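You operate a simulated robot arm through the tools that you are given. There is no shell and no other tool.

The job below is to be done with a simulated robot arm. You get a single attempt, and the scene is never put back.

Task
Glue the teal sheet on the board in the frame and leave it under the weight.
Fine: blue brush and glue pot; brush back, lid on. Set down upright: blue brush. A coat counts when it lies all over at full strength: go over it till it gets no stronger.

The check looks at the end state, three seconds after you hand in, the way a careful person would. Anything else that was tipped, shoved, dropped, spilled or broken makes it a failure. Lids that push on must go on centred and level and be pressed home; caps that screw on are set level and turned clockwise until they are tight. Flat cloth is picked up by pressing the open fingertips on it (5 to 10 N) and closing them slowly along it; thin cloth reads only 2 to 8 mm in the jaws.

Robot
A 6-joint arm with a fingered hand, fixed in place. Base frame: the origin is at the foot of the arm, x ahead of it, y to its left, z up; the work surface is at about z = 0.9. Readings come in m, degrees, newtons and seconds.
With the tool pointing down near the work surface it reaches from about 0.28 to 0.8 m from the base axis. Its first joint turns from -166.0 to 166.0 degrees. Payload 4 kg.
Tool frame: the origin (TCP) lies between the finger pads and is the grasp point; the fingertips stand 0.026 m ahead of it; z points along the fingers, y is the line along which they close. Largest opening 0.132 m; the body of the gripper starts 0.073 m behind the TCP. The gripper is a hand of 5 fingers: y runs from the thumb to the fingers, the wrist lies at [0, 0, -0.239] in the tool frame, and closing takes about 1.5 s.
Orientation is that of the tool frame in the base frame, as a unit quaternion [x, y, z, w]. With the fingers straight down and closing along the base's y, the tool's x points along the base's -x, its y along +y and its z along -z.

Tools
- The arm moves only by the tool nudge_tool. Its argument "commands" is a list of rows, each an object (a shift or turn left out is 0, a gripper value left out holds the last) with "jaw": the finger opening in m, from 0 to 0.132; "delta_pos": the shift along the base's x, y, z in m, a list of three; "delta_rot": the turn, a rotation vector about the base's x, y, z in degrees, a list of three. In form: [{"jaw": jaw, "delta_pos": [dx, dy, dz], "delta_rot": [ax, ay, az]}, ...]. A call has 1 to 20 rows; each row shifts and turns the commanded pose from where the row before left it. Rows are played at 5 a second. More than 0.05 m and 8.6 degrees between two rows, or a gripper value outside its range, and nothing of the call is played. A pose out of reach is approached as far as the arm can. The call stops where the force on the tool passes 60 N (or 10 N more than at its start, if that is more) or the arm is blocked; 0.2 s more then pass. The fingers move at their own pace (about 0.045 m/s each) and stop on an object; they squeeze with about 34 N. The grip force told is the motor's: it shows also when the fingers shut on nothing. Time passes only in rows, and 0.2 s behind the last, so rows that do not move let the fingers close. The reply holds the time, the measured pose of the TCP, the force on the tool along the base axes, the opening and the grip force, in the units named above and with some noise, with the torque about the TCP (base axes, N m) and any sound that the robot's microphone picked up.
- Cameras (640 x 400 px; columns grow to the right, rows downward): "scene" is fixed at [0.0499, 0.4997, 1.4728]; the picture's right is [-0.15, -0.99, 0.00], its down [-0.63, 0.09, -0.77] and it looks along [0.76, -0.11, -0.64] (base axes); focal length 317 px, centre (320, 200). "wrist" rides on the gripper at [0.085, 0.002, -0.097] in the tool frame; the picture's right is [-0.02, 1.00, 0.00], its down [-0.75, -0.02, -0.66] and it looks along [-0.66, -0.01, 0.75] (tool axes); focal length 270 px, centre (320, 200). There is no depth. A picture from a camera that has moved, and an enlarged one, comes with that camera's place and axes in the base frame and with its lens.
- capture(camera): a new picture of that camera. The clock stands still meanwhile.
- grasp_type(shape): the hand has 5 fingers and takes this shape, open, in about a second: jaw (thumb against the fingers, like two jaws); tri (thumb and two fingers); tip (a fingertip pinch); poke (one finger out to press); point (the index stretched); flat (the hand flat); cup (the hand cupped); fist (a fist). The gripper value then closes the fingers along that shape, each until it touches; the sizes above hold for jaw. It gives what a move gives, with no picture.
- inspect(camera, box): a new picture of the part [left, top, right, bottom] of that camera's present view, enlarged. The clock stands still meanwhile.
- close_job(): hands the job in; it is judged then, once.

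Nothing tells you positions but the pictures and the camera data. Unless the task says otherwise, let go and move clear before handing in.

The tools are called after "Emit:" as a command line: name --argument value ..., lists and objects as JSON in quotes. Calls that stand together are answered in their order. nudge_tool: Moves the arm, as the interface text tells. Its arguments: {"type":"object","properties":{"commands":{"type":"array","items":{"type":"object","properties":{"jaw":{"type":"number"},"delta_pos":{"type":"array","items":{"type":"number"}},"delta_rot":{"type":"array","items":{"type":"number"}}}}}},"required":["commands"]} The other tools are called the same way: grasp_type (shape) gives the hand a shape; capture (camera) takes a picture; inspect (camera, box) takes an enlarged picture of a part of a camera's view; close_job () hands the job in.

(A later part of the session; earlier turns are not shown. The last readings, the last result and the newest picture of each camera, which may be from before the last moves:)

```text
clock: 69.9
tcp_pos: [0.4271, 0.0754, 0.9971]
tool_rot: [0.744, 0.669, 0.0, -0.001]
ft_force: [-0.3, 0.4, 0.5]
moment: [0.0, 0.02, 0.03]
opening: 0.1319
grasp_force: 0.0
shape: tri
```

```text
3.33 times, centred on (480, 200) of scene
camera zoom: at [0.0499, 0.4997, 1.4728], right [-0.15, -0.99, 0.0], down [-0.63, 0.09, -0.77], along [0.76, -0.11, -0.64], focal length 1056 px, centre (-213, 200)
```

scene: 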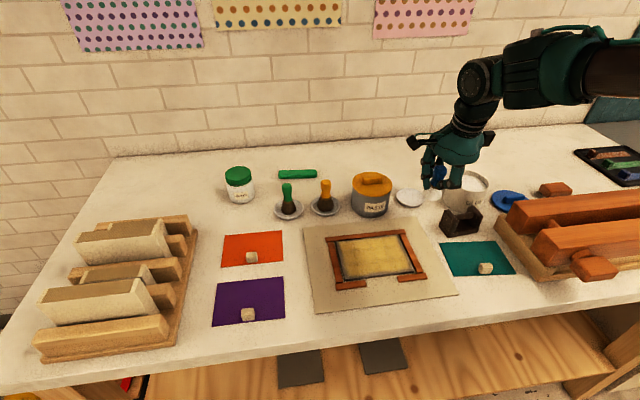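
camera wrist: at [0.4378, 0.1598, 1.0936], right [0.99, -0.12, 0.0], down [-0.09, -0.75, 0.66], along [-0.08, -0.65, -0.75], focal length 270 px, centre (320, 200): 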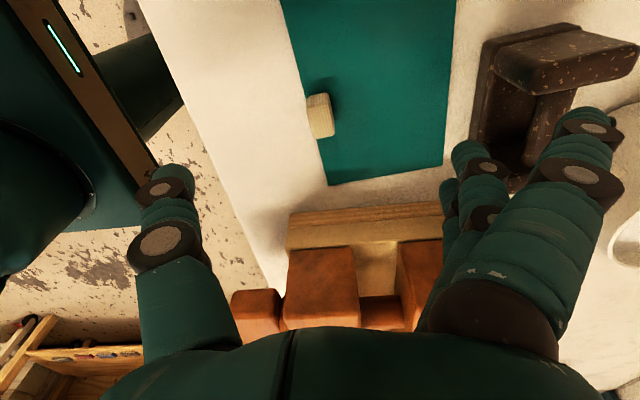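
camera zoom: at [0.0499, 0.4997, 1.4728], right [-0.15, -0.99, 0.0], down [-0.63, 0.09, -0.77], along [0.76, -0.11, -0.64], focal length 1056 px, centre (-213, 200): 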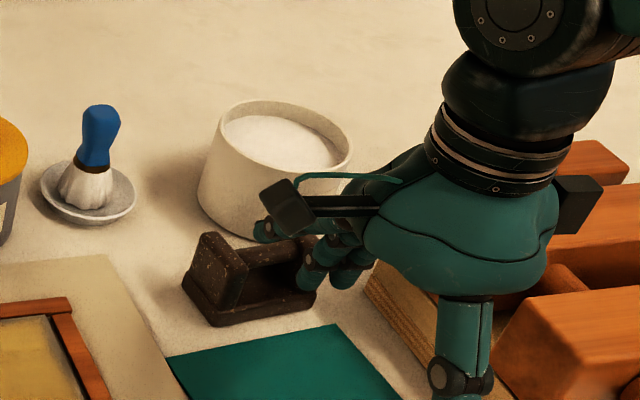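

I'll partly close the three-finger shape in free air to see where its tips meet.

Emit:
nudge_tool --commands '[{"jaw": 0.06}, {}, {}, {}, {}]'

Emit:
capture --camera "wrist"

Emit:
inspect --camera "scene" --box '[400, 160, 560, 280]'

```text
clock: 71.1
tcp_pos: [0.4281, 0.0754, 0.9969]
tool_rot: [0.743, 0.669, 0.0, -0.001]
ft_force: [0.1, -0.3, -0.5]
moment: [-0.02, -0.03, 0.0]
opening: 0.0607
grasp_force: 0.1
shape: tri
```

```text
taken
camera wrist: at [0.4378, 0.1598, 1.0936], right [0.99, -0.12, 0.0], down [-0.09, -0.75, 0.66], along [-0.08, -0.65, -0.75], focal length 270 px, centre (320, 200)
```

wrist: 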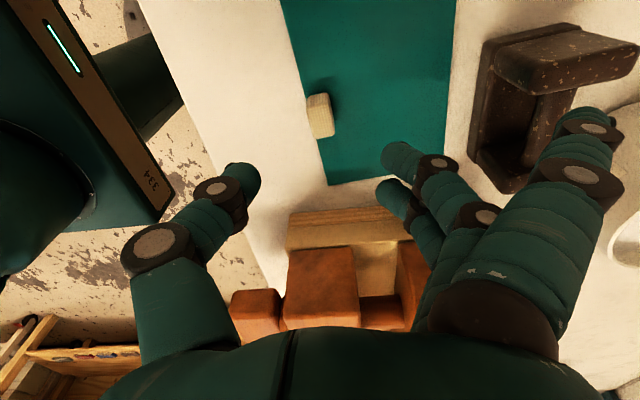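

```text
3.33 times, centred on (480, 220) of scene
camera zoom: at [0.0499, 0.4997, 1.4728], right [-0.15, -0.99, 0.0], down [-0.63, 0.09, -0.77], along [0.76, -0.11, -0.64], focal length 1056 px, centre (-213, 133)
```

zoom: 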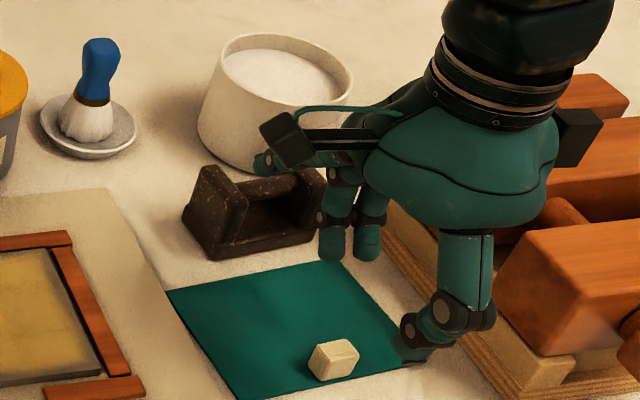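

In this shape only the thumb, middle and ring fingers close, and the index stays out of the way, which suits the knob. I'll turn the hand to match the sheet and come down over the knob again.

Emit:
nudge_tool --commands '[{"delta_pos": [0.002, 0.0036, 0], "delta_rot": [0, 0, 5.75]}, {"delta_rot": [0, 0, 5.75]}, {"delta_pos": [0, 0, -0.03]}, {"delta_pos": [0, 0, -0.025]}, {}]'

Emit:
capture --camera "wrist"

Emit:
inspect --camera "scene" --box '[400, 180, 560, 300]'

```text
clock: 72.3
tcp_pos: [0.4305, 0.0781, 0.9392]
tool_rot: [0.673, 0.74, 0.0, -0.001]
ft_force: [-0.4, 0.0, 0.0]
moment: [0.02, 0.02, 0.01]
opening: 0.0607
grasp_force: 0.1
shape: tri
```

```text
taken
camera wrist: at [0.4234, 0.1632, 1.0378], right [1.0, 0.08, 0.0], down [0.06, -0.75, 0.66], along [0.05, -0.66, -0.75], focal length 270 px, centre (320, 200)
```

wrist: 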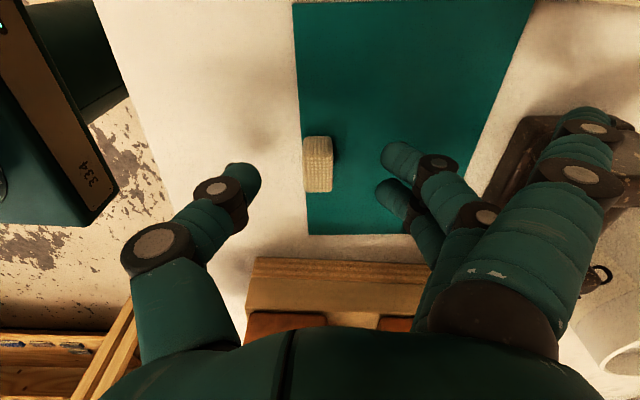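

```text
3.33 times, centred on (480, 240) of scene
camera zoom: at [0.0499, 0.4997, 1.4728], right [-0.15, -0.99, 0.0], down [-0.63, 0.09, -0.77], along [0.76, -0.11, -0.64], focal length 1056 px, centre (-213, 67)
```

zoom: 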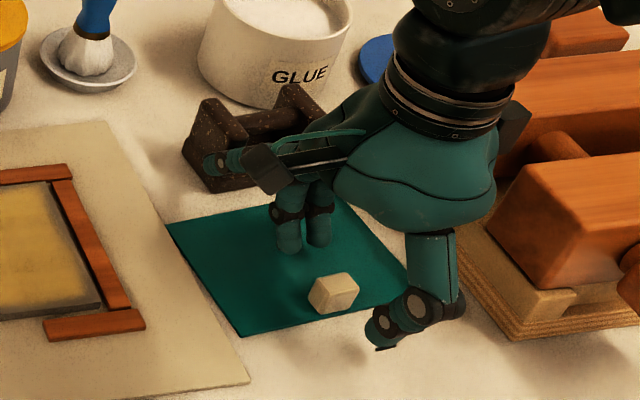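

The hand is square to the sheet and centred on the knob. I'll lower to just above the sheet and close.

Emit:
nudge_tool --commands '[{"delta_pos": [-0.0015, 0.0005, -0.009]}, {"jaw": 0.045}, {"jaw": 0.03}, {"jaw": 0.02}, {"jaw": 0.01}, {}, {}, {}]'

Emit:
capture --camera "wrist"

Emit:
inspect --camera "scene" --box '[430, 205, 530, 285]'

```text
clock: 74.1
tcp_pos: [0.4284, 0.0796, 0.932]
tool_rot: [0.672, 0.741, 0.0, -0.002]
ft_force: [-0.3, -1.1, 0.4]
moment: [-0.01, -0.02, -0.08]
opening: 0.0109
grasp_force: 33.5
shape: tri
```

```text
taken
camera wrist: at [0.4217, 0.1636, 1.0291], right [1.0, 0.08, 0.0], down [0.06, -0.75, 0.66], along [0.05, -0.66, -0.75], focal length 270 px, centre (320, 200)
```

wrist: 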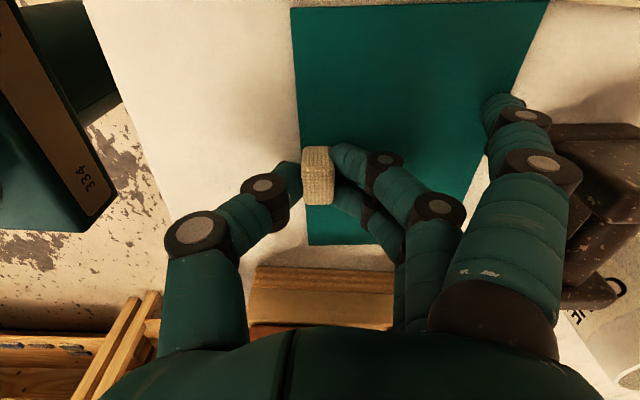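

```text
5.00 times, centred on (480, 245) of scene
camera zoom: at [0.0499, 0.4997, 1.4728], right [-0.15, -0.99, 0.0], down [-0.63, 0.09, -0.77], along [0.76, -0.11, -0.64], focal length 1583 px, centre (-480, -25)
```

zoom: 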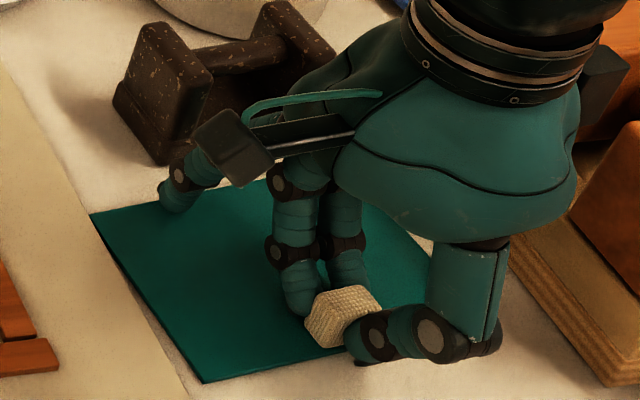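

The grip reads 11 mm at 33 N with the thumb opposite two fingers. I'll lift slightly and check again.

Emit:
nudge_tool --commands '[{"delta_pos": [0, 0, 0.008]}, {"delta_pos": [0, 0, 0.012]}, {"delta_pos": [0, 0, 0.01]}, {}]'

Emit:
capture --camera "wrist"

Emit:
inspect --camera "scene" --box '[400, 180, 560, 300]'

```text
clock: 75.1
tcp_pos: [0.428, 0.0798, 0.9626]
tool_rot: [0.673, 0.74, 0.0, -0.001]
ft_force: [0.0, -0.5, 0.3]
moment: [0.0, -0.01, -0.02]
opening: 0.0107
grasp_force: 34.4
shape: tri
```

```text
taken
camera wrist: at [0.4217, 0.1638, 1.0596], right [1.0, 0.08, 0.0], down [0.06, -0.75, 0.66], along [0.05, -0.66, -0.75], focal length 270 px, centre (320, 200)
```

wrist: 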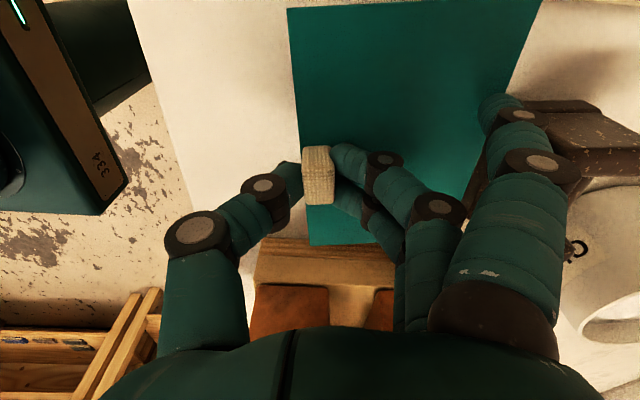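

```text
3.33 times, centred on (480, 240) of scene
camera zoom: at [0.0499, 0.4997, 1.4728], right [-0.15, -0.99, 0.0], down [-0.63, 0.09, -0.77], along [0.76, -0.11, -0.64], focal length 1056 px, centre (-213, 67)
```

zoom: 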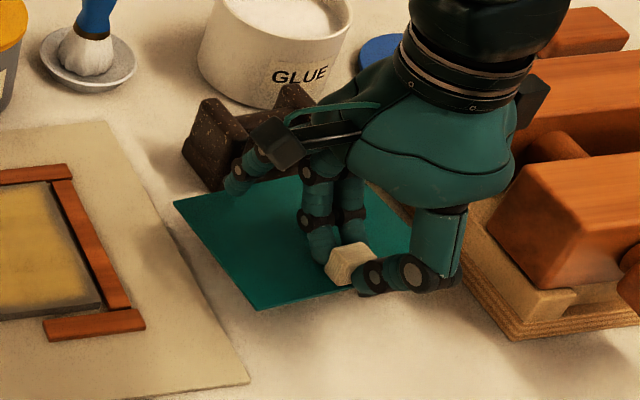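

The sheet now lifts with the knob fixed in the grip and stays nearly level. I'll raise it, turn it about −6.4° and carry it over the frame.

Emit:
nudge_tool --commands '[{"delta_pos": [0, 0, 0.03]}, {"delta_pos": [0.0069, 0.0457, 0.005], "delta_rot": [0, 0, -3.2]}, {"delta_pos": [0.0069, 0.0457, 0], "delta_rot": [0, 0, -3.2]}, {"delta_pos": [0.0069, 0.0457, 0]}, {"delta_pos": [0.0069, 0.0457, 0]}, {"delta_pos": [0.0069, 0.0459, 0]}, {}]'

Emit:
capture --camera "wrist"

Emit:
inspect --camera "scene" --box '[280, 170, 480, 310]'

```text
clock: 76.7
tcp_pos: [0.4633, 0.3082, 0.997]
tool_rot: [0.713, 0.702, 0.0, -0.002]
ft_force: [0.2, 0.3, -0.2]
moment: [0.01, 0.0, 0.02]
opening: 0.0104
grasp_force: 35.0
shape: tri
```

```text
taken
camera wrist: at [0.4662, 0.3934, 1.0939], right [1.0, -0.04, 0.0], down [-0.03, -0.75, 0.66], along [-0.03, -0.66, -0.75], focal length 270 px, centre (320, 200)
```

wrist: 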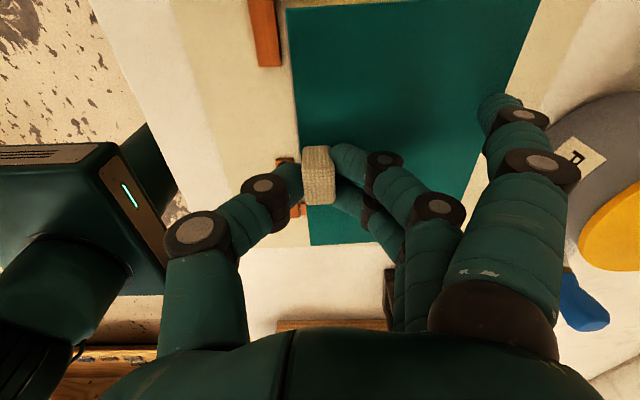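

```text
2.86 times, centred on (380, 240) of scene
camera zoom: at [0.0499, 0.4997, 1.4728], right [-0.15, -0.99, 0.0], down [-0.63, 0.09, -0.77], along [0.76, -0.11, -0.64], focal length 905 px, centre (149, 86)
```

zoom: 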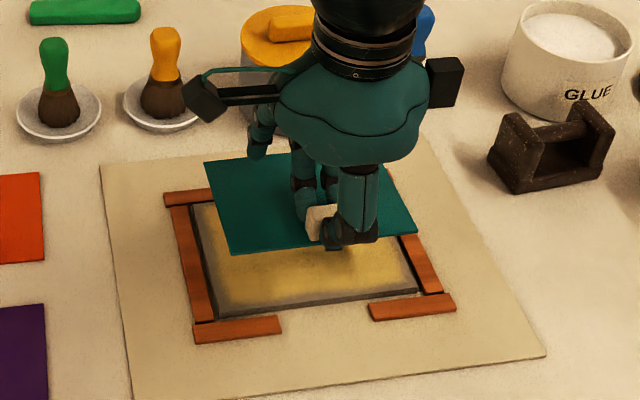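

The sheet is over the frame, square to it and centred within a few millimetres. I'll lower it close to the board and check before touching down.

Emit:
nudge_tool --commands '[{"delta_pos": [-0.0005, 0.001, -0.025]}, {"delta_pos": [0, 0, -0.02]}, {}]'

Emit:
capture --camera "wrist"

Emit:
inspect --camera "scene" --box '[310, 200, 450, 298]'

```text
clock: 77.5
tcp_pos: [0.4623, 0.3088, 0.9506]
tool_rot: [0.712, 0.702, 0.0, -0.001]
ft_force: [0.4, 0.6, 0.2]
moment: [-0.04, 0.04, -0.02]
opening: 0.0107
grasp_force: 33.8
shape: tri
```

```text
taken
camera wrist: at [0.4649, 0.3943, 1.0488], right [1.0, -0.04, 0.0], down [-0.03, -0.75, 0.66], along [-0.02, -0.66, -0.75], focal length 270 px, centre (320, 200)
```

wrist: 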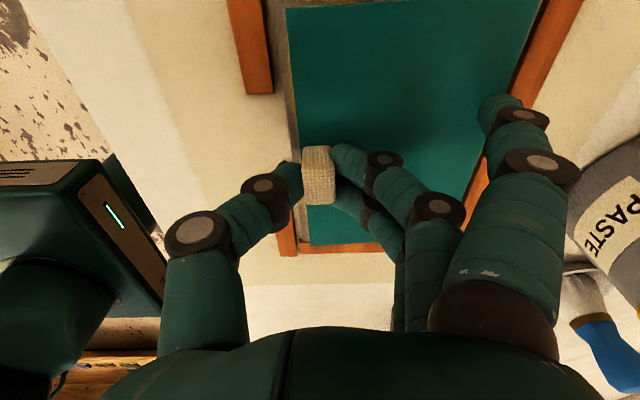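

```text
4.08 times, centred on (380, 249) of scene
camera zoom: at [0.0499, 0.4997, 1.4728], right [-0.15, -0.99, 0.0], down [-0.63, 0.09, -0.77], along [0.76, -0.11, -0.64], focal length 1292 px, centre (75, 0)
```

zoom: 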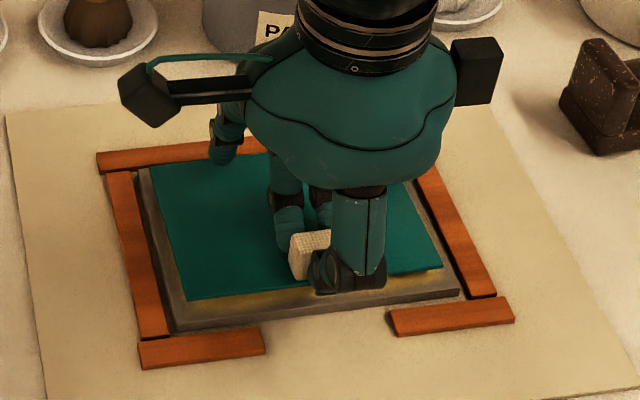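

The sheet's margins to the board look even on all sides, about 7–8 mm. I'll lower gently to contact.

Emit:
nudge_tool --commands '[{"delta_pos": [0, 0, -0.006]}, {"delta_pos": [0, 0, -0.002]}, {"delta_pos": [0, 0, -0.002]}, {}]'

Emit:
inspect --camera "scene" --box '[310, 200, 450, 298]'

```text
clock: 78.5
tcp_pos: [0.4624, 0.3103, 0.941]
tool_rot: [0.712, 0.702, 0.001, 0.0]
ft_force: [-1.2, -0.7, 12.4]
moment: [-0.02, -0.03, -0.02]
opening: 0.0108
grasp_force: 33.9
shape: tri
```

```text
4.08 times, centred on (380, 249) of scene
camera zoom: at [0.0499, 0.4997, 1.4728], right [-0.15, -0.99, 0.0], down [-0.63, 0.09, -0.77], along [0.76, -0.11, -0.64], focal length 1292 px, centre (75, 0)
```

zoom: 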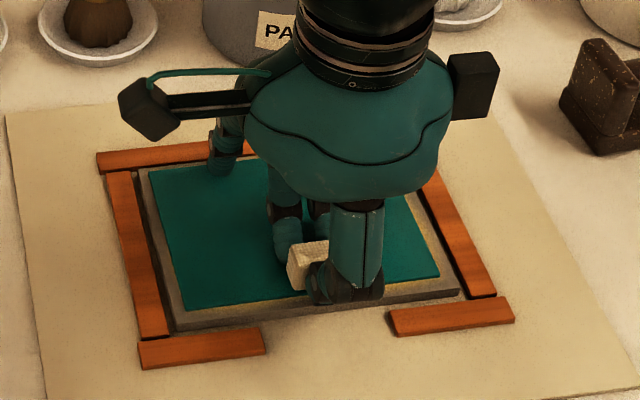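

The sheet is down on the coated board, centred inside the frame. I'll release the knob and rise straight up.

Emit:
nudge_tool --commands '[{"delta_pos": [0, 0, 0.001]}, {"jaw": 0.02}, {"jaw": 0.035}, {"jaw": 0.05}, {"jaw": 0.06}, {}, {"delta_pos": [0, 0, 0.03]}, {"delta_pos": [0, 0, 0.04]}, {"delta_pos": [0, 0, 0.04]}, {}]'

Emit:
inspect --camera "scene" --box '[310, 200, 450, 298]'

Emit:
capture --camera "wrist"

Emit:
inspect --camera "scene" --box '[420, 170, 520, 250]'

```text
clock: 80.7
tcp_pos: [0.4606, 0.3097, 1.0524]
tool_rot: [0.713, 0.701, 0.0, -0.001]
ft_force: [0.9, 0.8, 0.1]
moment: [-0.01, 0.02, -0.02]
opening: 0.0594
grasp_force: 0.0
shape: tri
```

```text
4.08 times, centred on (380, 249) of scene
camera zoom: at [0.0499, 0.4997, 1.4728], right [-0.15, -0.99, 0.0], down [-0.63, 0.09, -0.77], along [0.76, -0.11, -0.64], focal length 1292 px, centre (75, 0)
```

zoom: 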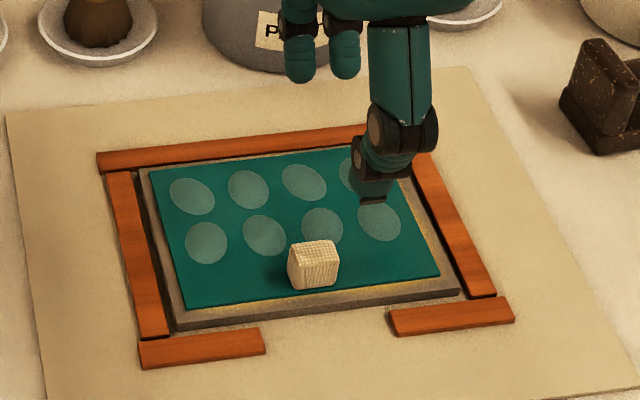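

```text
taken
camera wrist: at [0.4645, 0.3939, 1.1499], right [1.0, -0.04, 0.0], down [-0.03, -0.75, 0.66], along [-0.02, -0.66, -0.75], focal length 270 px, centre (320, 200)
```

wrist: 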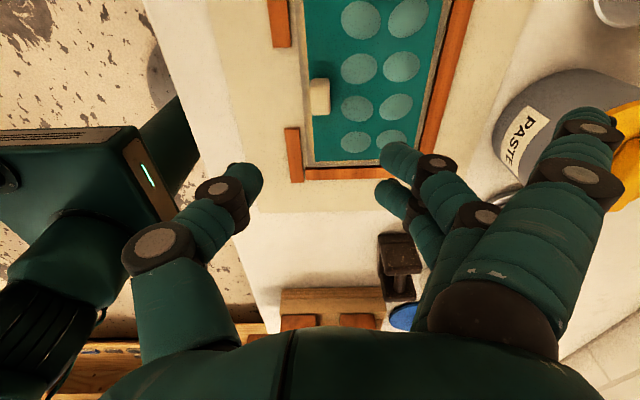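

```text
5.00 times, centred on (470, 210) of scene
camera zoom: at [0.0499, 0.4997, 1.4728], right [-0.15, -0.99, 0.0], down [-0.63, 0.09, -0.77], along [0.76, -0.11, -0.64], focal length 1583 px, centre (-430, 150)
```

zoom: 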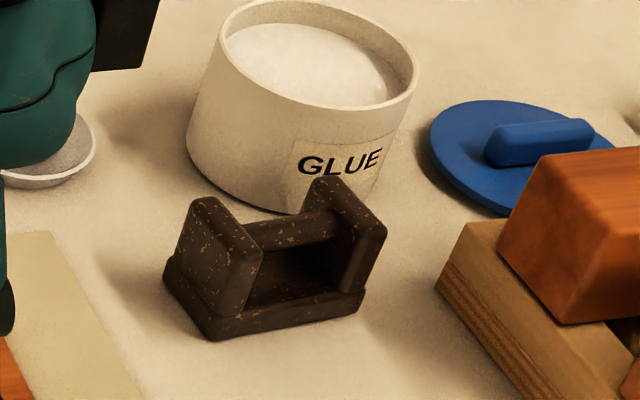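

The sheet is down, and eight pale round blisters have appeared on it, probably air pockets that need pressing out. I'll put the hand in the pressing shape and look at it.

Emit:
grasp_type --shape "poke"

Emit:
capture --camera "wrist"

Emit:
inspect --camera "scene" --box '[310, 160, 470, 280]'

Emit:
inspect --camera "wrist" --box '[280, 0, 480, 180]'

```text
clock: 81.6
tcp_pos: [0.462, 0.3094, 1.0518]
tool_rot: [0.713, 0.701, 0.0, -0.002]
ft_force: [-0.3, 0.0, 0.4]
moment: [-0.02, -0.01, 0.0]
opening: 0.0002
grasp_force: 0.0
shape: poke
```

```text
taken
camera wrist: at [0.4645, 0.3939, 1.1495], right [1.0, -0.04, 0.0], down [-0.03, -0.75, 0.66], along [-0.03, -0.66, -0.75], focal length 270 px, centre (320, 200)
```

wrist: 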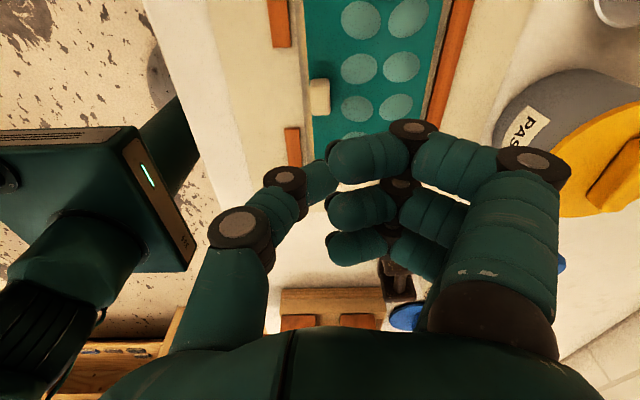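

```text
3.33 times, centred on (390, 220) of scene
camera zoom: at [0.0499, 0.4997, 1.4728], right [-0.15, -0.99, 0.0], down [-0.63, 0.09, -0.77], along [0.76, -0.11, -0.64], focal length 1056 px, centre (87, 133)
```

zoom: 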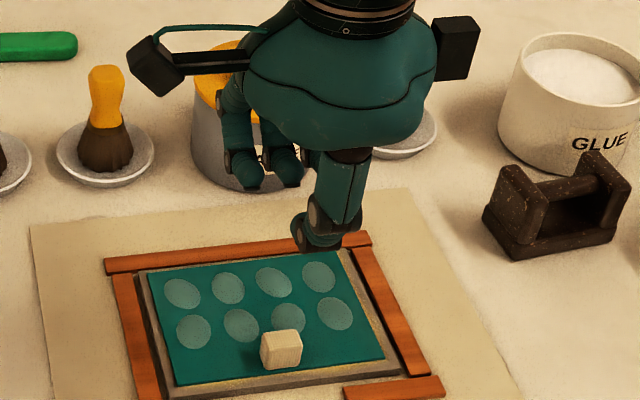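

```text
2.22 times, centred on (380, 90) of wrist
camera zoom: at [0.4645, 0.3939, 1.1495], right [1.0, -0.04, 0.0], down [-0.03, -0.75, 0.66], along [-0.03, -0.66, -0.75], focal length 601 px, centre (187, 444)
```

zoom: 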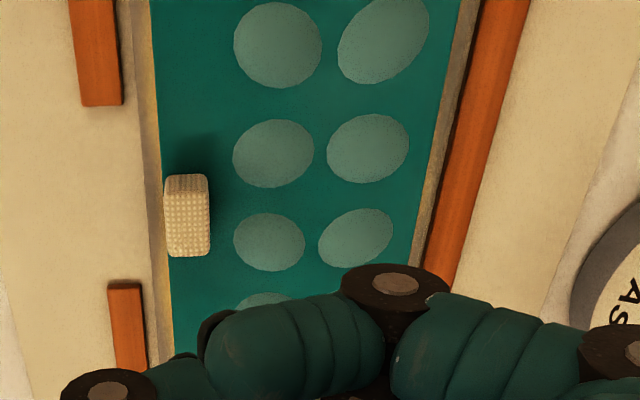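

In this shape the thumb tip sticks out lowest, just under the grasp point. I'll press one blister gently to see whether it goes down.

Emit:
nudge_tool --commands '[{"delta_pos": [0.04, 0.0226, 0]}, {"delta_pos": [0, 0, -0.045]}, {"delta_pos": [0, 0, -0.045]}, {"delta_pos": [0, 0, -0.018]}, {}]'

Emit:
capture --camera "wrist"

Emit:
inspect --camera "scene" --box '[310, 190, 450, 295]'

```text
clock: 82.8
tcp_pos: [0.5009, 0.3322, 0.943]
tool_rot: [0.713, 0.702, 0.0, -0.002]
ft_force: [0.2, -0.2, -0.1]
moment: [0.02, 0.03, 0.02]
opening: 0.0
grasp_force: 0.1
shape: poke
```

```text
taken
camera wrist: at [0.505, 0.4162, 1.0407], right [1.0, -0.04, 0.0], down [-0.03, -0.75, 0.66], along [-0.02, -0.66, -0.75], focal length 270 px, centre (320, 200)
```

wrist: 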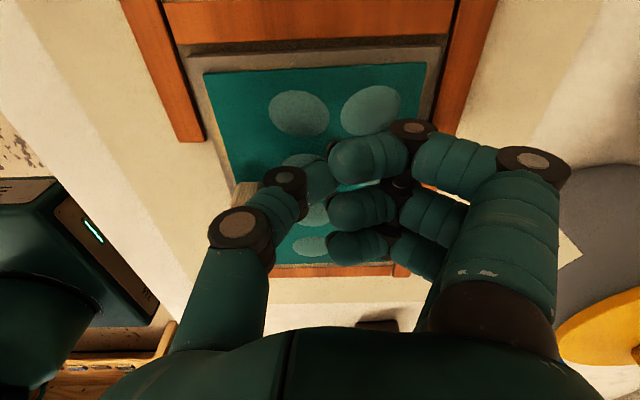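

```text
3.81 times, centred on (380, 242) of scene
camera zoom: at [0.0499, 0.4997, 1.4728], right [-0.15, -0.99, 0.0], down [-0.63, 0.09, -0.77], along [0.76, -0.11, -0.64], focal length 1206 px, centre (91, 38)
```

zoom: 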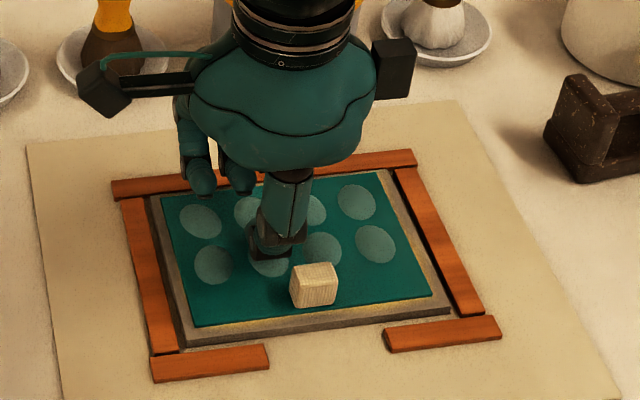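

The thumb tip is just above a near-row blister. I'll press down in small steps.

Emit:
nudge_tool --commands '[{"delta_pos": [0, 0, -0.004]}, {"delta_pos": [0, 0, -0.003]}, {"delta_pos": [0, 0, -0.002]}, {}]'

Emit:
inspect --camera "scene" --box '[310, 190, 450, 295]'

```text
clock: 83.8
tcp_pos: [0.501, 0.3314, 0.9371]
tool_rot: [0.712, 0.702, 0.001, 0.0]
ft_force: [-12.9, 3.4, 37.0]
moment: [0.0, -0.13, 0.01]
opening: 0.0
grasp_force: 0.0
shape: poke
```

```text
3.81 times, centred on (380, 242) of scene
camera zoom: at [0.0499, 0.4997, 1.4728], right [-0.15, -0.99, 0.0], down [-0.63, 0.09, -0.77], along [0.76, -0.11, -0.64], focal length 1206 px, centre (91, 38)
```

zoom: 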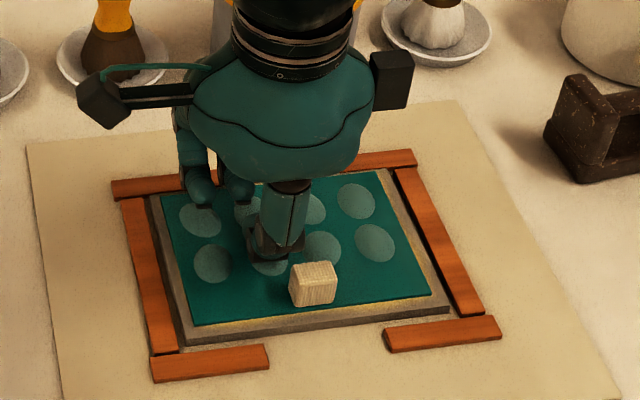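

The press reached 37 N with contact between the two rows. I'll lift and see whether anything changed.

Emit:
nudge_tool --commands '[{"delta_pos": [0, 0, 0.01]}, {"delta_pos": [0, 0, 0.04]}, {"delta_pos": [-0.03, -0.01, 0.035]}, {}]'

Emit:
inspect --camera "scene" --box '[310, 190, 450, 295]'

Emit:
capture --camera "wrist"

```text
clock: 84.8
tcp_pos: [0.4716, 0.3219, 1.0196]
tool_rot: [0.713, 0.701, 0.0, -0.001]
ft_force: [0.9, -0.6, 0.1]
moment: [0.01, 0.0, 0.02]
opening: 0.0003
grasp_force: 0.1
shape: poke
```

```text
3.81 times, centred on (380, 242) of scene
camera zoom: at [0.0499, 0.4997, 1.4728], right [-0.15, -0.99, 0.0], down [-0.63, 0.09, -0.77], along [0.76, -0.11, -0.64], focal length 1206 px, centre (91, 38)
```

zoom: 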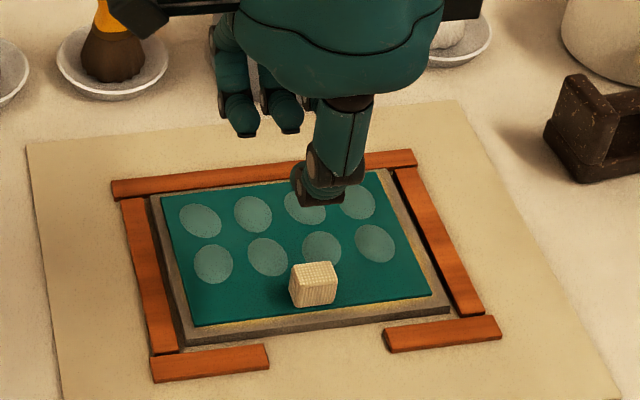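

```text
taken
camera wrist: at [0.4746, 0.4057, 1.1181], right [1.0, -0.04, 0.0], down [-0.03, -0.75, 0.66], along [-0.03, -0.66, -0.75], focal length 270 px, centre (320, 200)
```

wrist: 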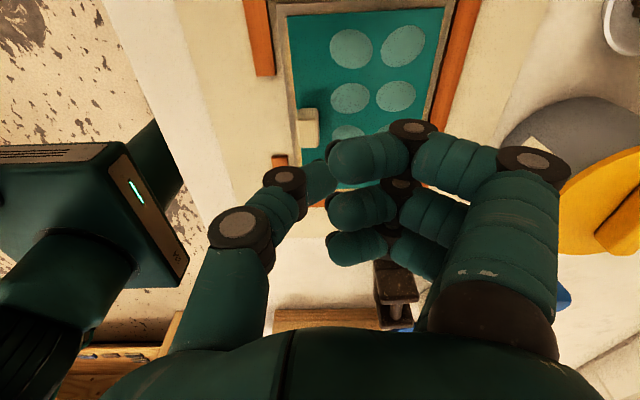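

All eight blisters remain, but my press landed between the rows. I'll press squarely on the near-left blister as a proper test.

Emit:
nudge_tool --commands '[{"delta_pos": [0.0124, 0.042, 0]}, {"delta_pos": [0, 0, -0.045]}, {"delta_pos": [0, 0, -0.03]}, {"delta_pos": [0, 0, -0.005]}, {"delta_pos": [0, 0, -0.002]}, {}]'

Emit:
inspect --camera "scene" --box '[310, 190, 450, 295]'

```text
clock: 86.2
tcp_pos: [0.483, 0.3638, 0.9394]
tool_rot: [0.712, 0.702, 0.002, -0.001]
ft_force: [-13.3, -2.3, 36.9]
moment: [-0.11, 0.13, -0.03]
opening: 0.0
grasp_force: 0.0
shape: poke
```

```text
3.81 times, centred on (380, 242) of scene
camera zoom: at [0.0499, 0.4997, 1.4728], right [-0.15, -0.99, 0.0], down [-0.63, 0.09, -0.77], along [0.76, -0.11, -0.64], focal length 1206 px, centre (91, 38)
```

zoom: 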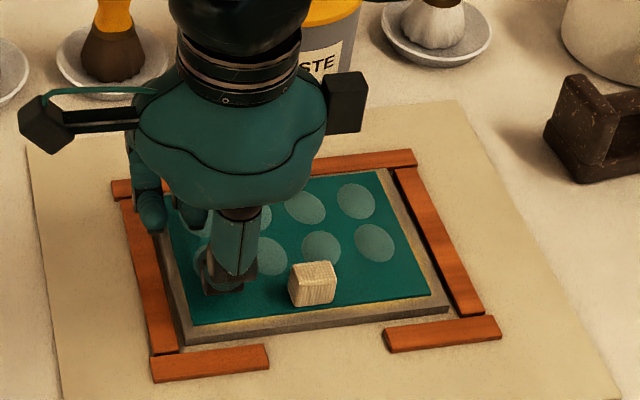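

Emit:
nudge_tool --commands '[{"delta_pos": [0, 0, 0.01]}, {"delta_pos": [0, 0, 0.04]}, {"delta_pos": [-0.02, -0.03, 0.035]}, {}]'

Emit:
inspect --camera "scene" --box '[310, 190, 450, 295]'

Emit:
inspect --camera "scene" --box '[340, 225, 420, 285]'

```text
refused: row 3 steps farther than a row can; nothing moved
```

```text
3.81 times, centred on (380, 242) of scene
camera zoom: at [0.0499, 0.4997, 1.4728], right [-0.15, -0.99, 0.0], down [-0.63, 0.09, -0.77], along [0.76, -0.11, -0.64], focal length 1206 px, centre (91, 38)
```

zoom: 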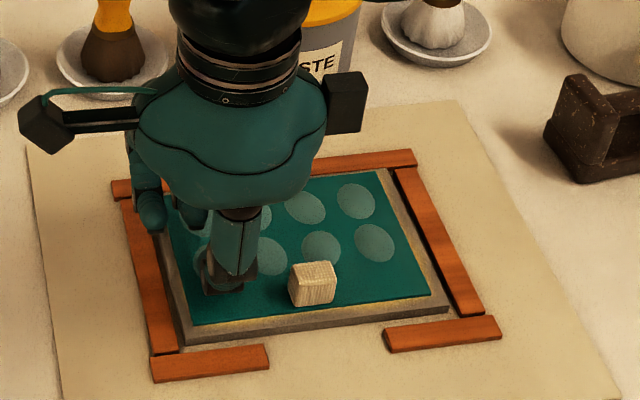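

```text
6.67 times, centred on (380, 255) of scene
camera zoom: at [0.0499, 0.4997, 1.4728], right [-0.15, -0.99, 0.0], down [-0.63, 0.09, -0.77], along [0.76, -0.11, -0.64], focal length 2111 px, centre (-80, -167)
```

zoom: 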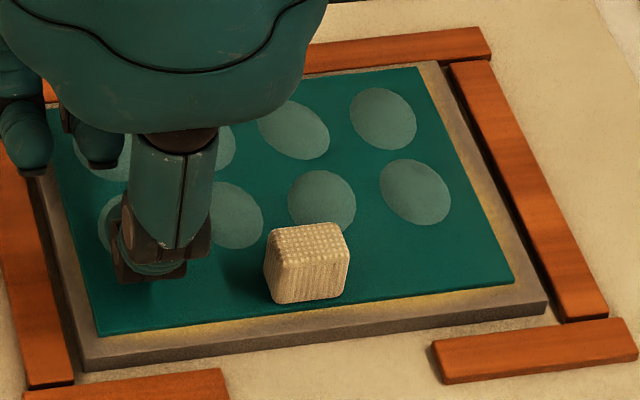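

That row was too long, so nothing moved. I'll lift with shorter steps.

Emit:
nudge_tool --commands '[{"delta_pos": [0, 0, 0.01]}, {"delta_pos": [0, 0, 0.045]}, {"delta_pos": [-0.02, -0.03, 0.03]}, {}]'

Emit:
inspect --camera "scene" --box '[340, 225, 420, 285]'

Emit:
inspect --camera "wrist" --box '[260, 0, 480, 160]'

```text
clock: 87.2
tcp_pos: [0.4631, 0.333, 1.0234]
tool_rot: [0.713, 0.701, -0.001, -0.002]
ft_force: [-0.1, -1.2, -0.6]
moment: [0.03, -0.01, -0.01]
opening: 0.0
grasp_force: 0.0
shape: poke
```

```text
6.67 times, centred on (380, 255) of scene
camera zoom: at [0.0499, 0.4997, 1.4728], right [-0.15, -0.99, 0.0], down [-0.63, 0.09, -0.77], along [0.76, -0.11, -0.64], focal length 2111 px, centre (-80, -167)
```

zoom: 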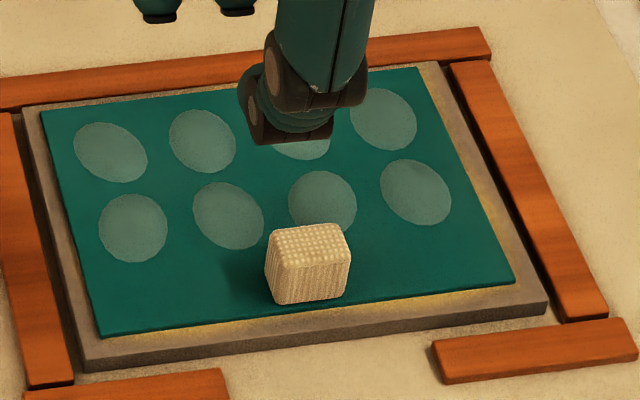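

```text
2.50 times, centred on (370, 80) of wrist
camera zoom: at [0.4666, 0.4176, 1.1215], right [1.0, -0.04, 0.0], down [-0.03, -0.75, 0.66], along [-0.03, -0.66, -0.75], focal length 676 px, centre (195, 500)
```

zoom: 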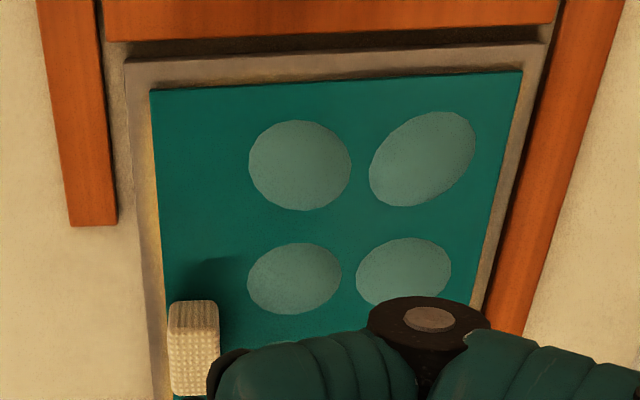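

A single fingertip press leaves the blisters as they were, so I'll see what the weight does to them. I'll go and look at the iron weight from above.

Emit:
nudge_tool --commands '[{"delta_pos": [0, 0, 0.045]}, {"delta_pos": [0.0146, -0.042, 0.03]}, {"delta_pos": [0.0146, -0.042, 0]}, {"delta_pos": [0.0146, -0.042, 0]}, {"delta_pos": [0.0146, -0.042, 0]}, {"delta_pos": [0.0146, -0.042, 0]}, {"delta_pos": [0.0146, -0.042, 0]}, {"delta_pos": [0.0146, -0.04, 0]}, {}]'

Emit:
grasp_type --shape "tri"

Emit:
capture --camera "wrist"

Emit:
inspect --camera "scene" --box '[340, 225, 420, 285]'

```text
refused: row 2 steps farther than a row can; nothing moved
```

```text
clock: 88.1
tcp_pos: [0.4638, 0.3337, 1.0233]
tool_rot: [0.713, 0.701, 0.001, -0.002]
ft_force: [-0.5, 0.5, -0.5]
moment: [-0.01, -0.01, -0.03]
opening: 0.1319
grasp_force: 0.2
shape: tri
```

```text
taken
camera wrist: at [0.4668, 0.4178, 1.1216], right [1.0, -0.04, 0.0], down [-0.03, -0.75, 0.66], along [-0.03, -0.66, -0.75], focal length 270 px, centre (320, 200)
```

wrist: 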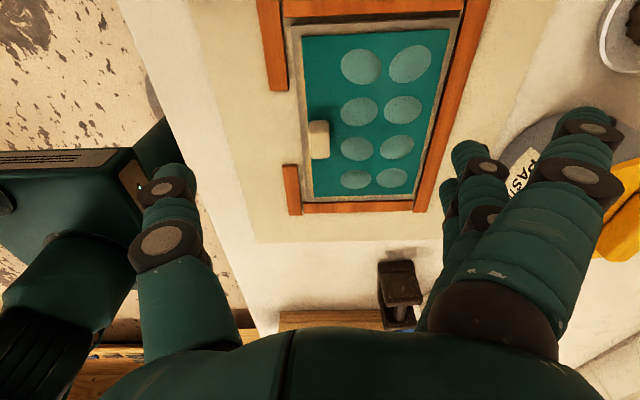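

```text
6.67 times, centred on (380, 255) of scene
camera zoom: at [0.0499, 0.4997, 1.4728], right [-0.15, -0.99, 0.0], down [-0.63, 0.09, -0.77], along [0.76, -0.11, -0.64], focal length 2111 px, centre (-80, -167)
```

zoom: 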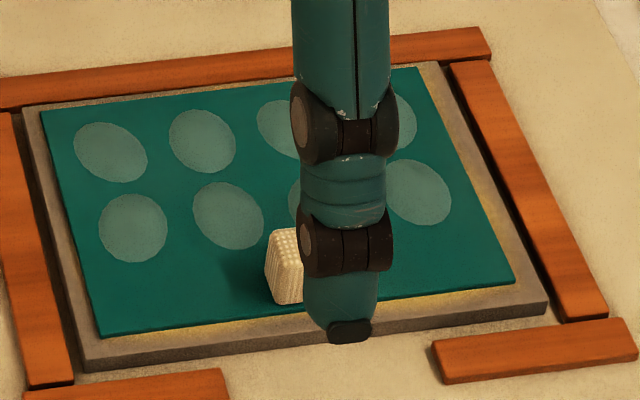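

The move was refused for a long row, though the hand shape did change. From here the sheet looks evenly centred in the frame, so I'll go on to the weight with shorter rows.

Emit:
nudge_tool --commands '[{"delta_pos": [0, 0, 0.045]}, {"delta_pos": [0, 0, 0.025]}, {"delta_pos": [0.0146, -0.042, 0]}, {"delta_pos": [0.0146, -0.042, 0]}, {"delta_pos": [0.0146, -0.042, 0]}, {"delta_pos": [0.0146, -0.042, 0]}, {"delta_pos": [0.0146, -0.042, 0]}, {"delta_pos": [0.0146, -0.042, 0]}, {"delta_pos": [0.0146, -0.042, 0]}, {}]'

Emit:
capture --camera "wrist"

Emit:
inspect --camera "scene" --box '[340, 225, 420, 285]'

```text
clock: 90.3
tcp_pos: [0.5665, 0.0386, 1.0933]
tool_rot: [0.713, 0.701, 0.0, -0.001]
ft_force: [-0.9, -1.0, 0.0]
moment: [0.01, 0.02, 0.0]
opening: 0.1319
grasp_force: 0.1
shape: tri
```

```text
taken
camera wrist: at [0.5695, 0.1232, 1.1916], right [1.0, -0.04, 0.0], down [-0.03, -0.75, 0.66], along [-0.02, -0.66, -0.75], focal length 270 px, centre (320, 200)
```

wrist: 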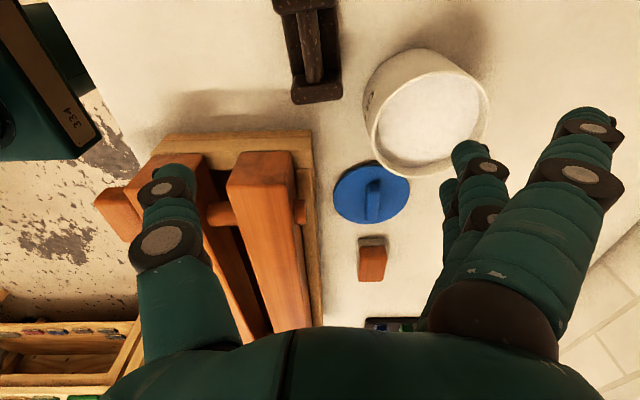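

```text
6.67 times, centred on (380, 255) of scene
camera zoom: at [0.0499, 0.4997, 1.4728], right [-0.15, -0.99, 0.0], down [-0.63, 0.09, -0.77], along [0.76, -0.11, -0.64], focal length 2111 px, centre (-80, -167)
```

zoom: 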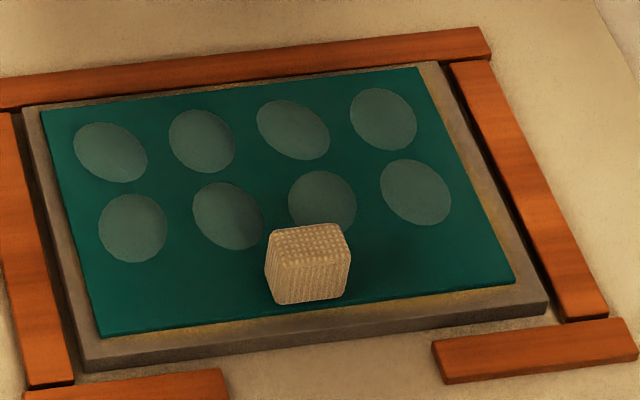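

The weight is only partly in view. I'll shift a little further to see all of it from above.

Emit:
nudge_tool --commands '[{"delta_pos": [0.0, -0.045, 0.02]}, {}]'

Emit:
inspect --camera "wrist" --box '[220, 0, 460, 150]'

Emit:
inspect --camera "scene" --box '[430, 180, 510, 240]'

```text
clock: 90.9
tcp_pos: [0.567, -0.0052, 1.112]
tool_rot: [0.713, 0.701, 0.0, -0.001]
ft_force: [-1.0, 0.3, 0.1]
moment: [0.03, -0.02, 0.01]
opening: 0.1319
grasp_force: 0.0
shape: tri
```

```text
2.67 times, centred on (340, 75) of wrist
camera zoom: at [0.5698, 0.0791, 1.2107], right [1.0, -0.04, 0.0], down [-0.03, -0.75, 0.66], along [-0.03, -0.66, -0.75], focal length 721 px, centre (267, 533)
```

zoom: 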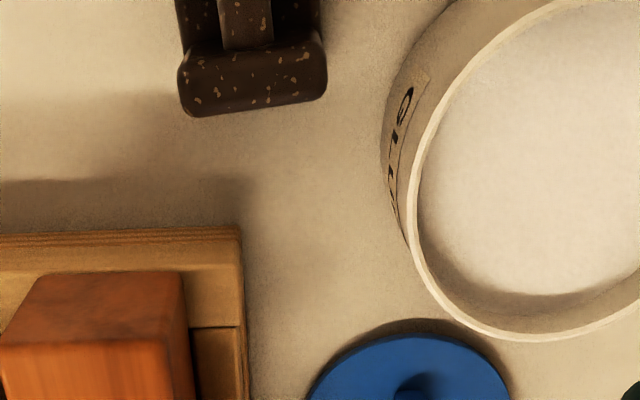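

```text
6.67 times, centred on (470, 210) of scene
camera zoom: at [0.0499, 0.4997, 1.4728], right [-0.15, -0.99, 0.0], down [-0.63, 0.09, -0.77], along [0.76, -0.11, -0.64], focal length 2111 px, centre (-680, 133)
```

zoom: 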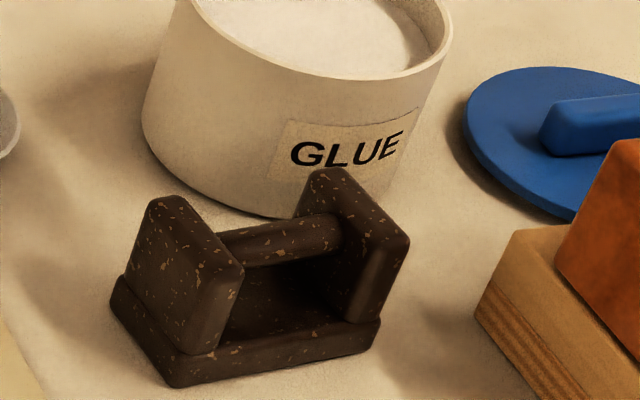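

I went too far. I'll move back directly above the weight, where the open hand leaves a clear view.

Emit:
nudge_tool --commands '[{"delta_pos": [0.0, 0.045, 0]}, {"delta_pos": [0.0, 0.035, -0.01]}, {}]'

Emit:
capture --camera "wrist"

Emit:
inspect --camera "wrist" --box '[220, 20, 420, 170]'

```text
clock: 91.7
tcp_pos: [0.5665, 0.0743, 1.1034]
tool_rot: [0.712, 0.702, 0.0, -0.002]
ft_force: [-0.1, 0.7, -1.1]
moment: [0.0, 0.03, 0.01]
opening: 0.1319
grasp_force: 0.1
shape: tri
```

```text
taken
camera wrist: at [0.5698, 0.1592, 1.2013], right [1.0, -0.04, 0.0], down [-0.03, -0.75, 0.66], along [-0.02, -0.66, -0.75], focal length 270 px, centre (320, 200)
```

wrist: 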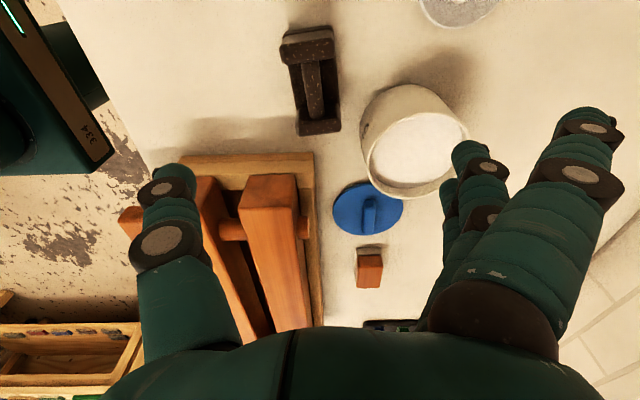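

```text
2.67 times, centred on (320, 95) of wrist
camera zoom: at [0.5698, 0.1592, 1.2013], right [1.0, -0.04, 0.0], down [-0.03, -0.75, 0.66], along [-0.02, -0.66, -0.75], focal length 721 px, centre (320, 480)
```

zoom: 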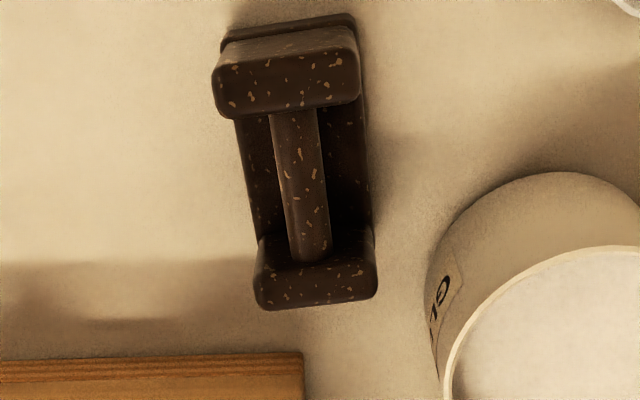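

The weight is a dumbbell shape about 85 mm long, centred near (0.562, 0.071), with its axis turned about +6° from y. I'll grip it by its two end cheeks with the full jaw hand, so I'll turn the hand round.

Emit:
grasp_type --shape "jaw"

Emit:
nudge_tool --commands '[{"jaw": 0.125, "delta_rot": [0, 0, 8.05]}, {"delta_rot": [0, 0, 8.05]}, {"delta_rot": [0, 0, 8.05]}, {"delta_rot": [0, 0, 8.05]}, {"delta_rot": [0, 0, 8.05]}, {"delta_rot": [0, 0, 8.05]}, {"delta_rot": [0, 0, 8.05]}, {"delta_rot": [0, 0, 8.05]}, {"delta_rot": [0, 0, 8.05]}, {"delta_rot": [0, 0, 8.05]}, {"delta_rot": [0, 0, 8.05], "delta_pos": [-0.004, -0.003, 0]}, {"delta_rot": [0, 0, 8.05]}, {}]'

Emit:
capture --camera "wrist"

Emit:
capture --camera "scene"

Emit:
inspect --camera "scene" --box '[340, 225, 420, 285]'

```text
clock: 92.6
tcp_pos: [0.5674, 0.0736, 1.1026]
tool_rot: [0.713, 0.702, 0.0, -0.001]
ft_force: [-0.1, -1.5, -1.1]
moment: [-0.01, 0.0, -0.04]
opening: 0.1319
grasp_force: 0.1
shape: jaw
```

```text
clock: 95.4
tcp_pos: [0.5615, 0.0715, 1.1034]
tool_rot: [-0.051, 0.999, -0.001, -0.001]
ft_force: [-0.4, -0.6, 0.4]
moment: [-0.01, 0.0, 0.0]
opening: 0.1253
grasp_force: 0.2
shape: jaw
```

```text
taken
camera wrist: at [0.4778, 0.0653, 1.2011], right [-0.08, 1.0, 0.0], down [0.75, 0.06, 0.66], along [0.65, 0.05, -0.75], focal length 270 px, centre (320, 200)
```

wrist: 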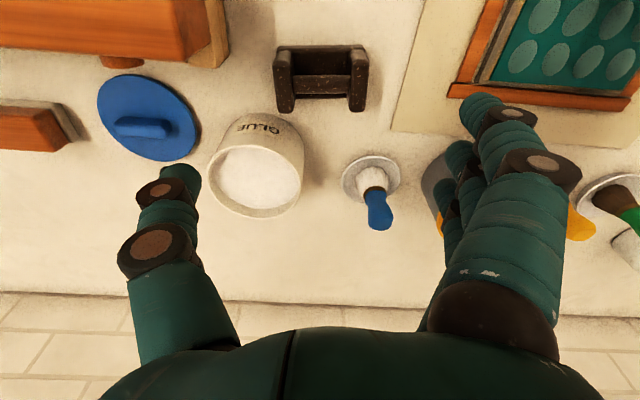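

```text
taken
```

scene: 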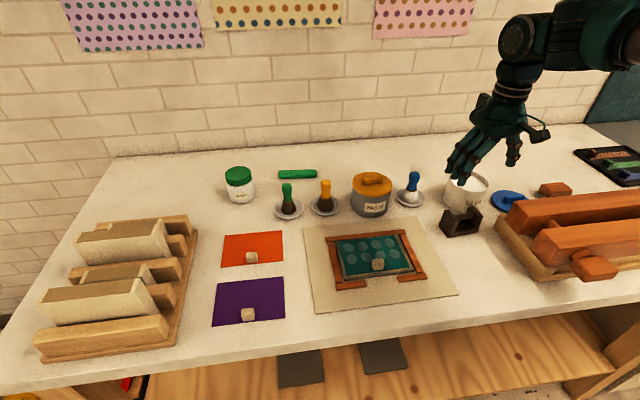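

```text
6.67 times, centred on (380, 255) of scene
camera zoom: at [0.0499, 0.4997, 1.4728], right [-0.15, -0.99, 0.0], down [-0.63, 0.09, -0.77], along [0.76, -0.11, -0.64], focal length 2111 px, centre (-80, -167)
```

zoom: 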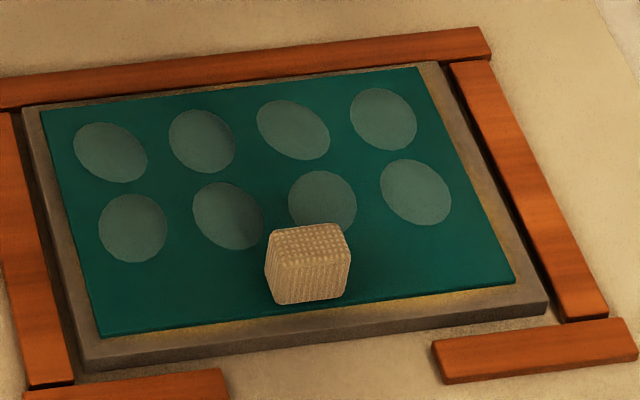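

The hand is now aligned with the weight's length. I'll zoom in to check its centre before lowering.

Emit:
inspect --camera "wrist" --box '[240, 20, 400, 140]'

```text
3.33 times, centred on (320, 80) of wrist
camera zoom: at [0.4778, 0.0653, 1.2011], right [-0.08, 1.0, 0.0], down [0.75, 0.06, 0.66], along [0.65, 0.05, -0.75], focal length 901 px, centre (320, 600)
```

zoom: 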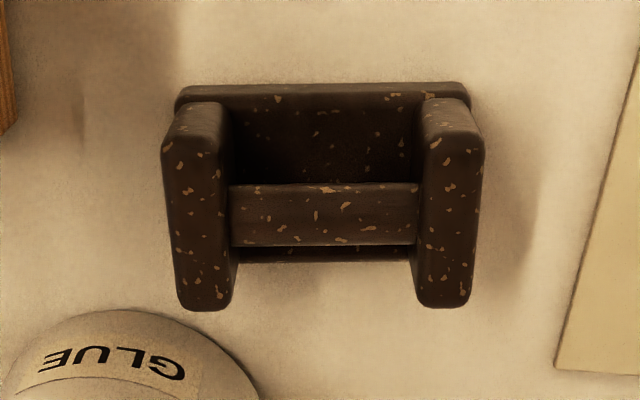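

The weight's centre is about (0.560, 0.072) and the hand is lined up with it. I'll narrow the jaws to 0.11 and come down around the cheeks.

Emit:
nudge_tool --commands '[{"jaw": 0.112, "delta_pos": [-0.0015, 0.0005, -0.045]}, {"delta_pos": [0, 0, -0.045]}, {"delta_pos": [0, 0, -0.025]}, {}]'

Emit:
capture --camera "wrist"

Emit:
inspect --camera "scene" --box '[410, 150, 550, 250]'

```text
clock: 96.4
tcp_pos: [0.5604, 0.0704, 0.9869]
tool_rot: [-0.05, 0.999, -0.001, -0.002]
ft_force: [0.3, 0.0, 0.0]
moment: [-0.02, 0.01, -0.01]
opening: 0.1123
grasp_force: 0.1
shape: jaw
```

```text
taken
camera wrist: at [0.476, 0.0653, 1.0857], right [-0.08, 1.0, 0.0], down [0.75, 0.06, 0.66], along [0.66, 0.05, -0.75], focal length 270 px, centre (320, 200)
```

wrist: 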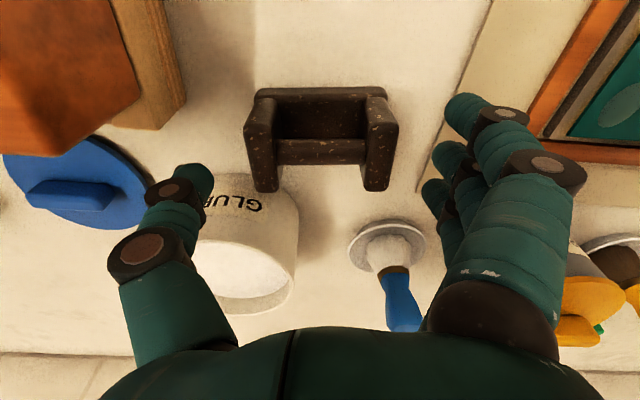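

```text
4.00 times, centred on (480, 200) of scene
camera zoom: at [0.0499, 0.4997, 1.4728], right [-0.15, -0.99, 0.0], down [-0.63, 0.09, -0.77], along [0.76, -0.11, -0.64], focal length 1267 px, centre (-320, 200)
```

zoom: 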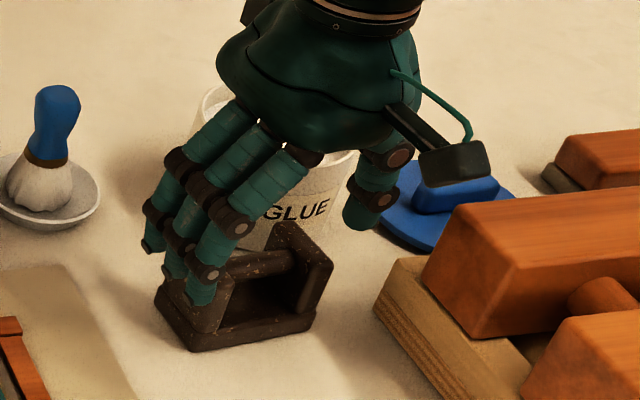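

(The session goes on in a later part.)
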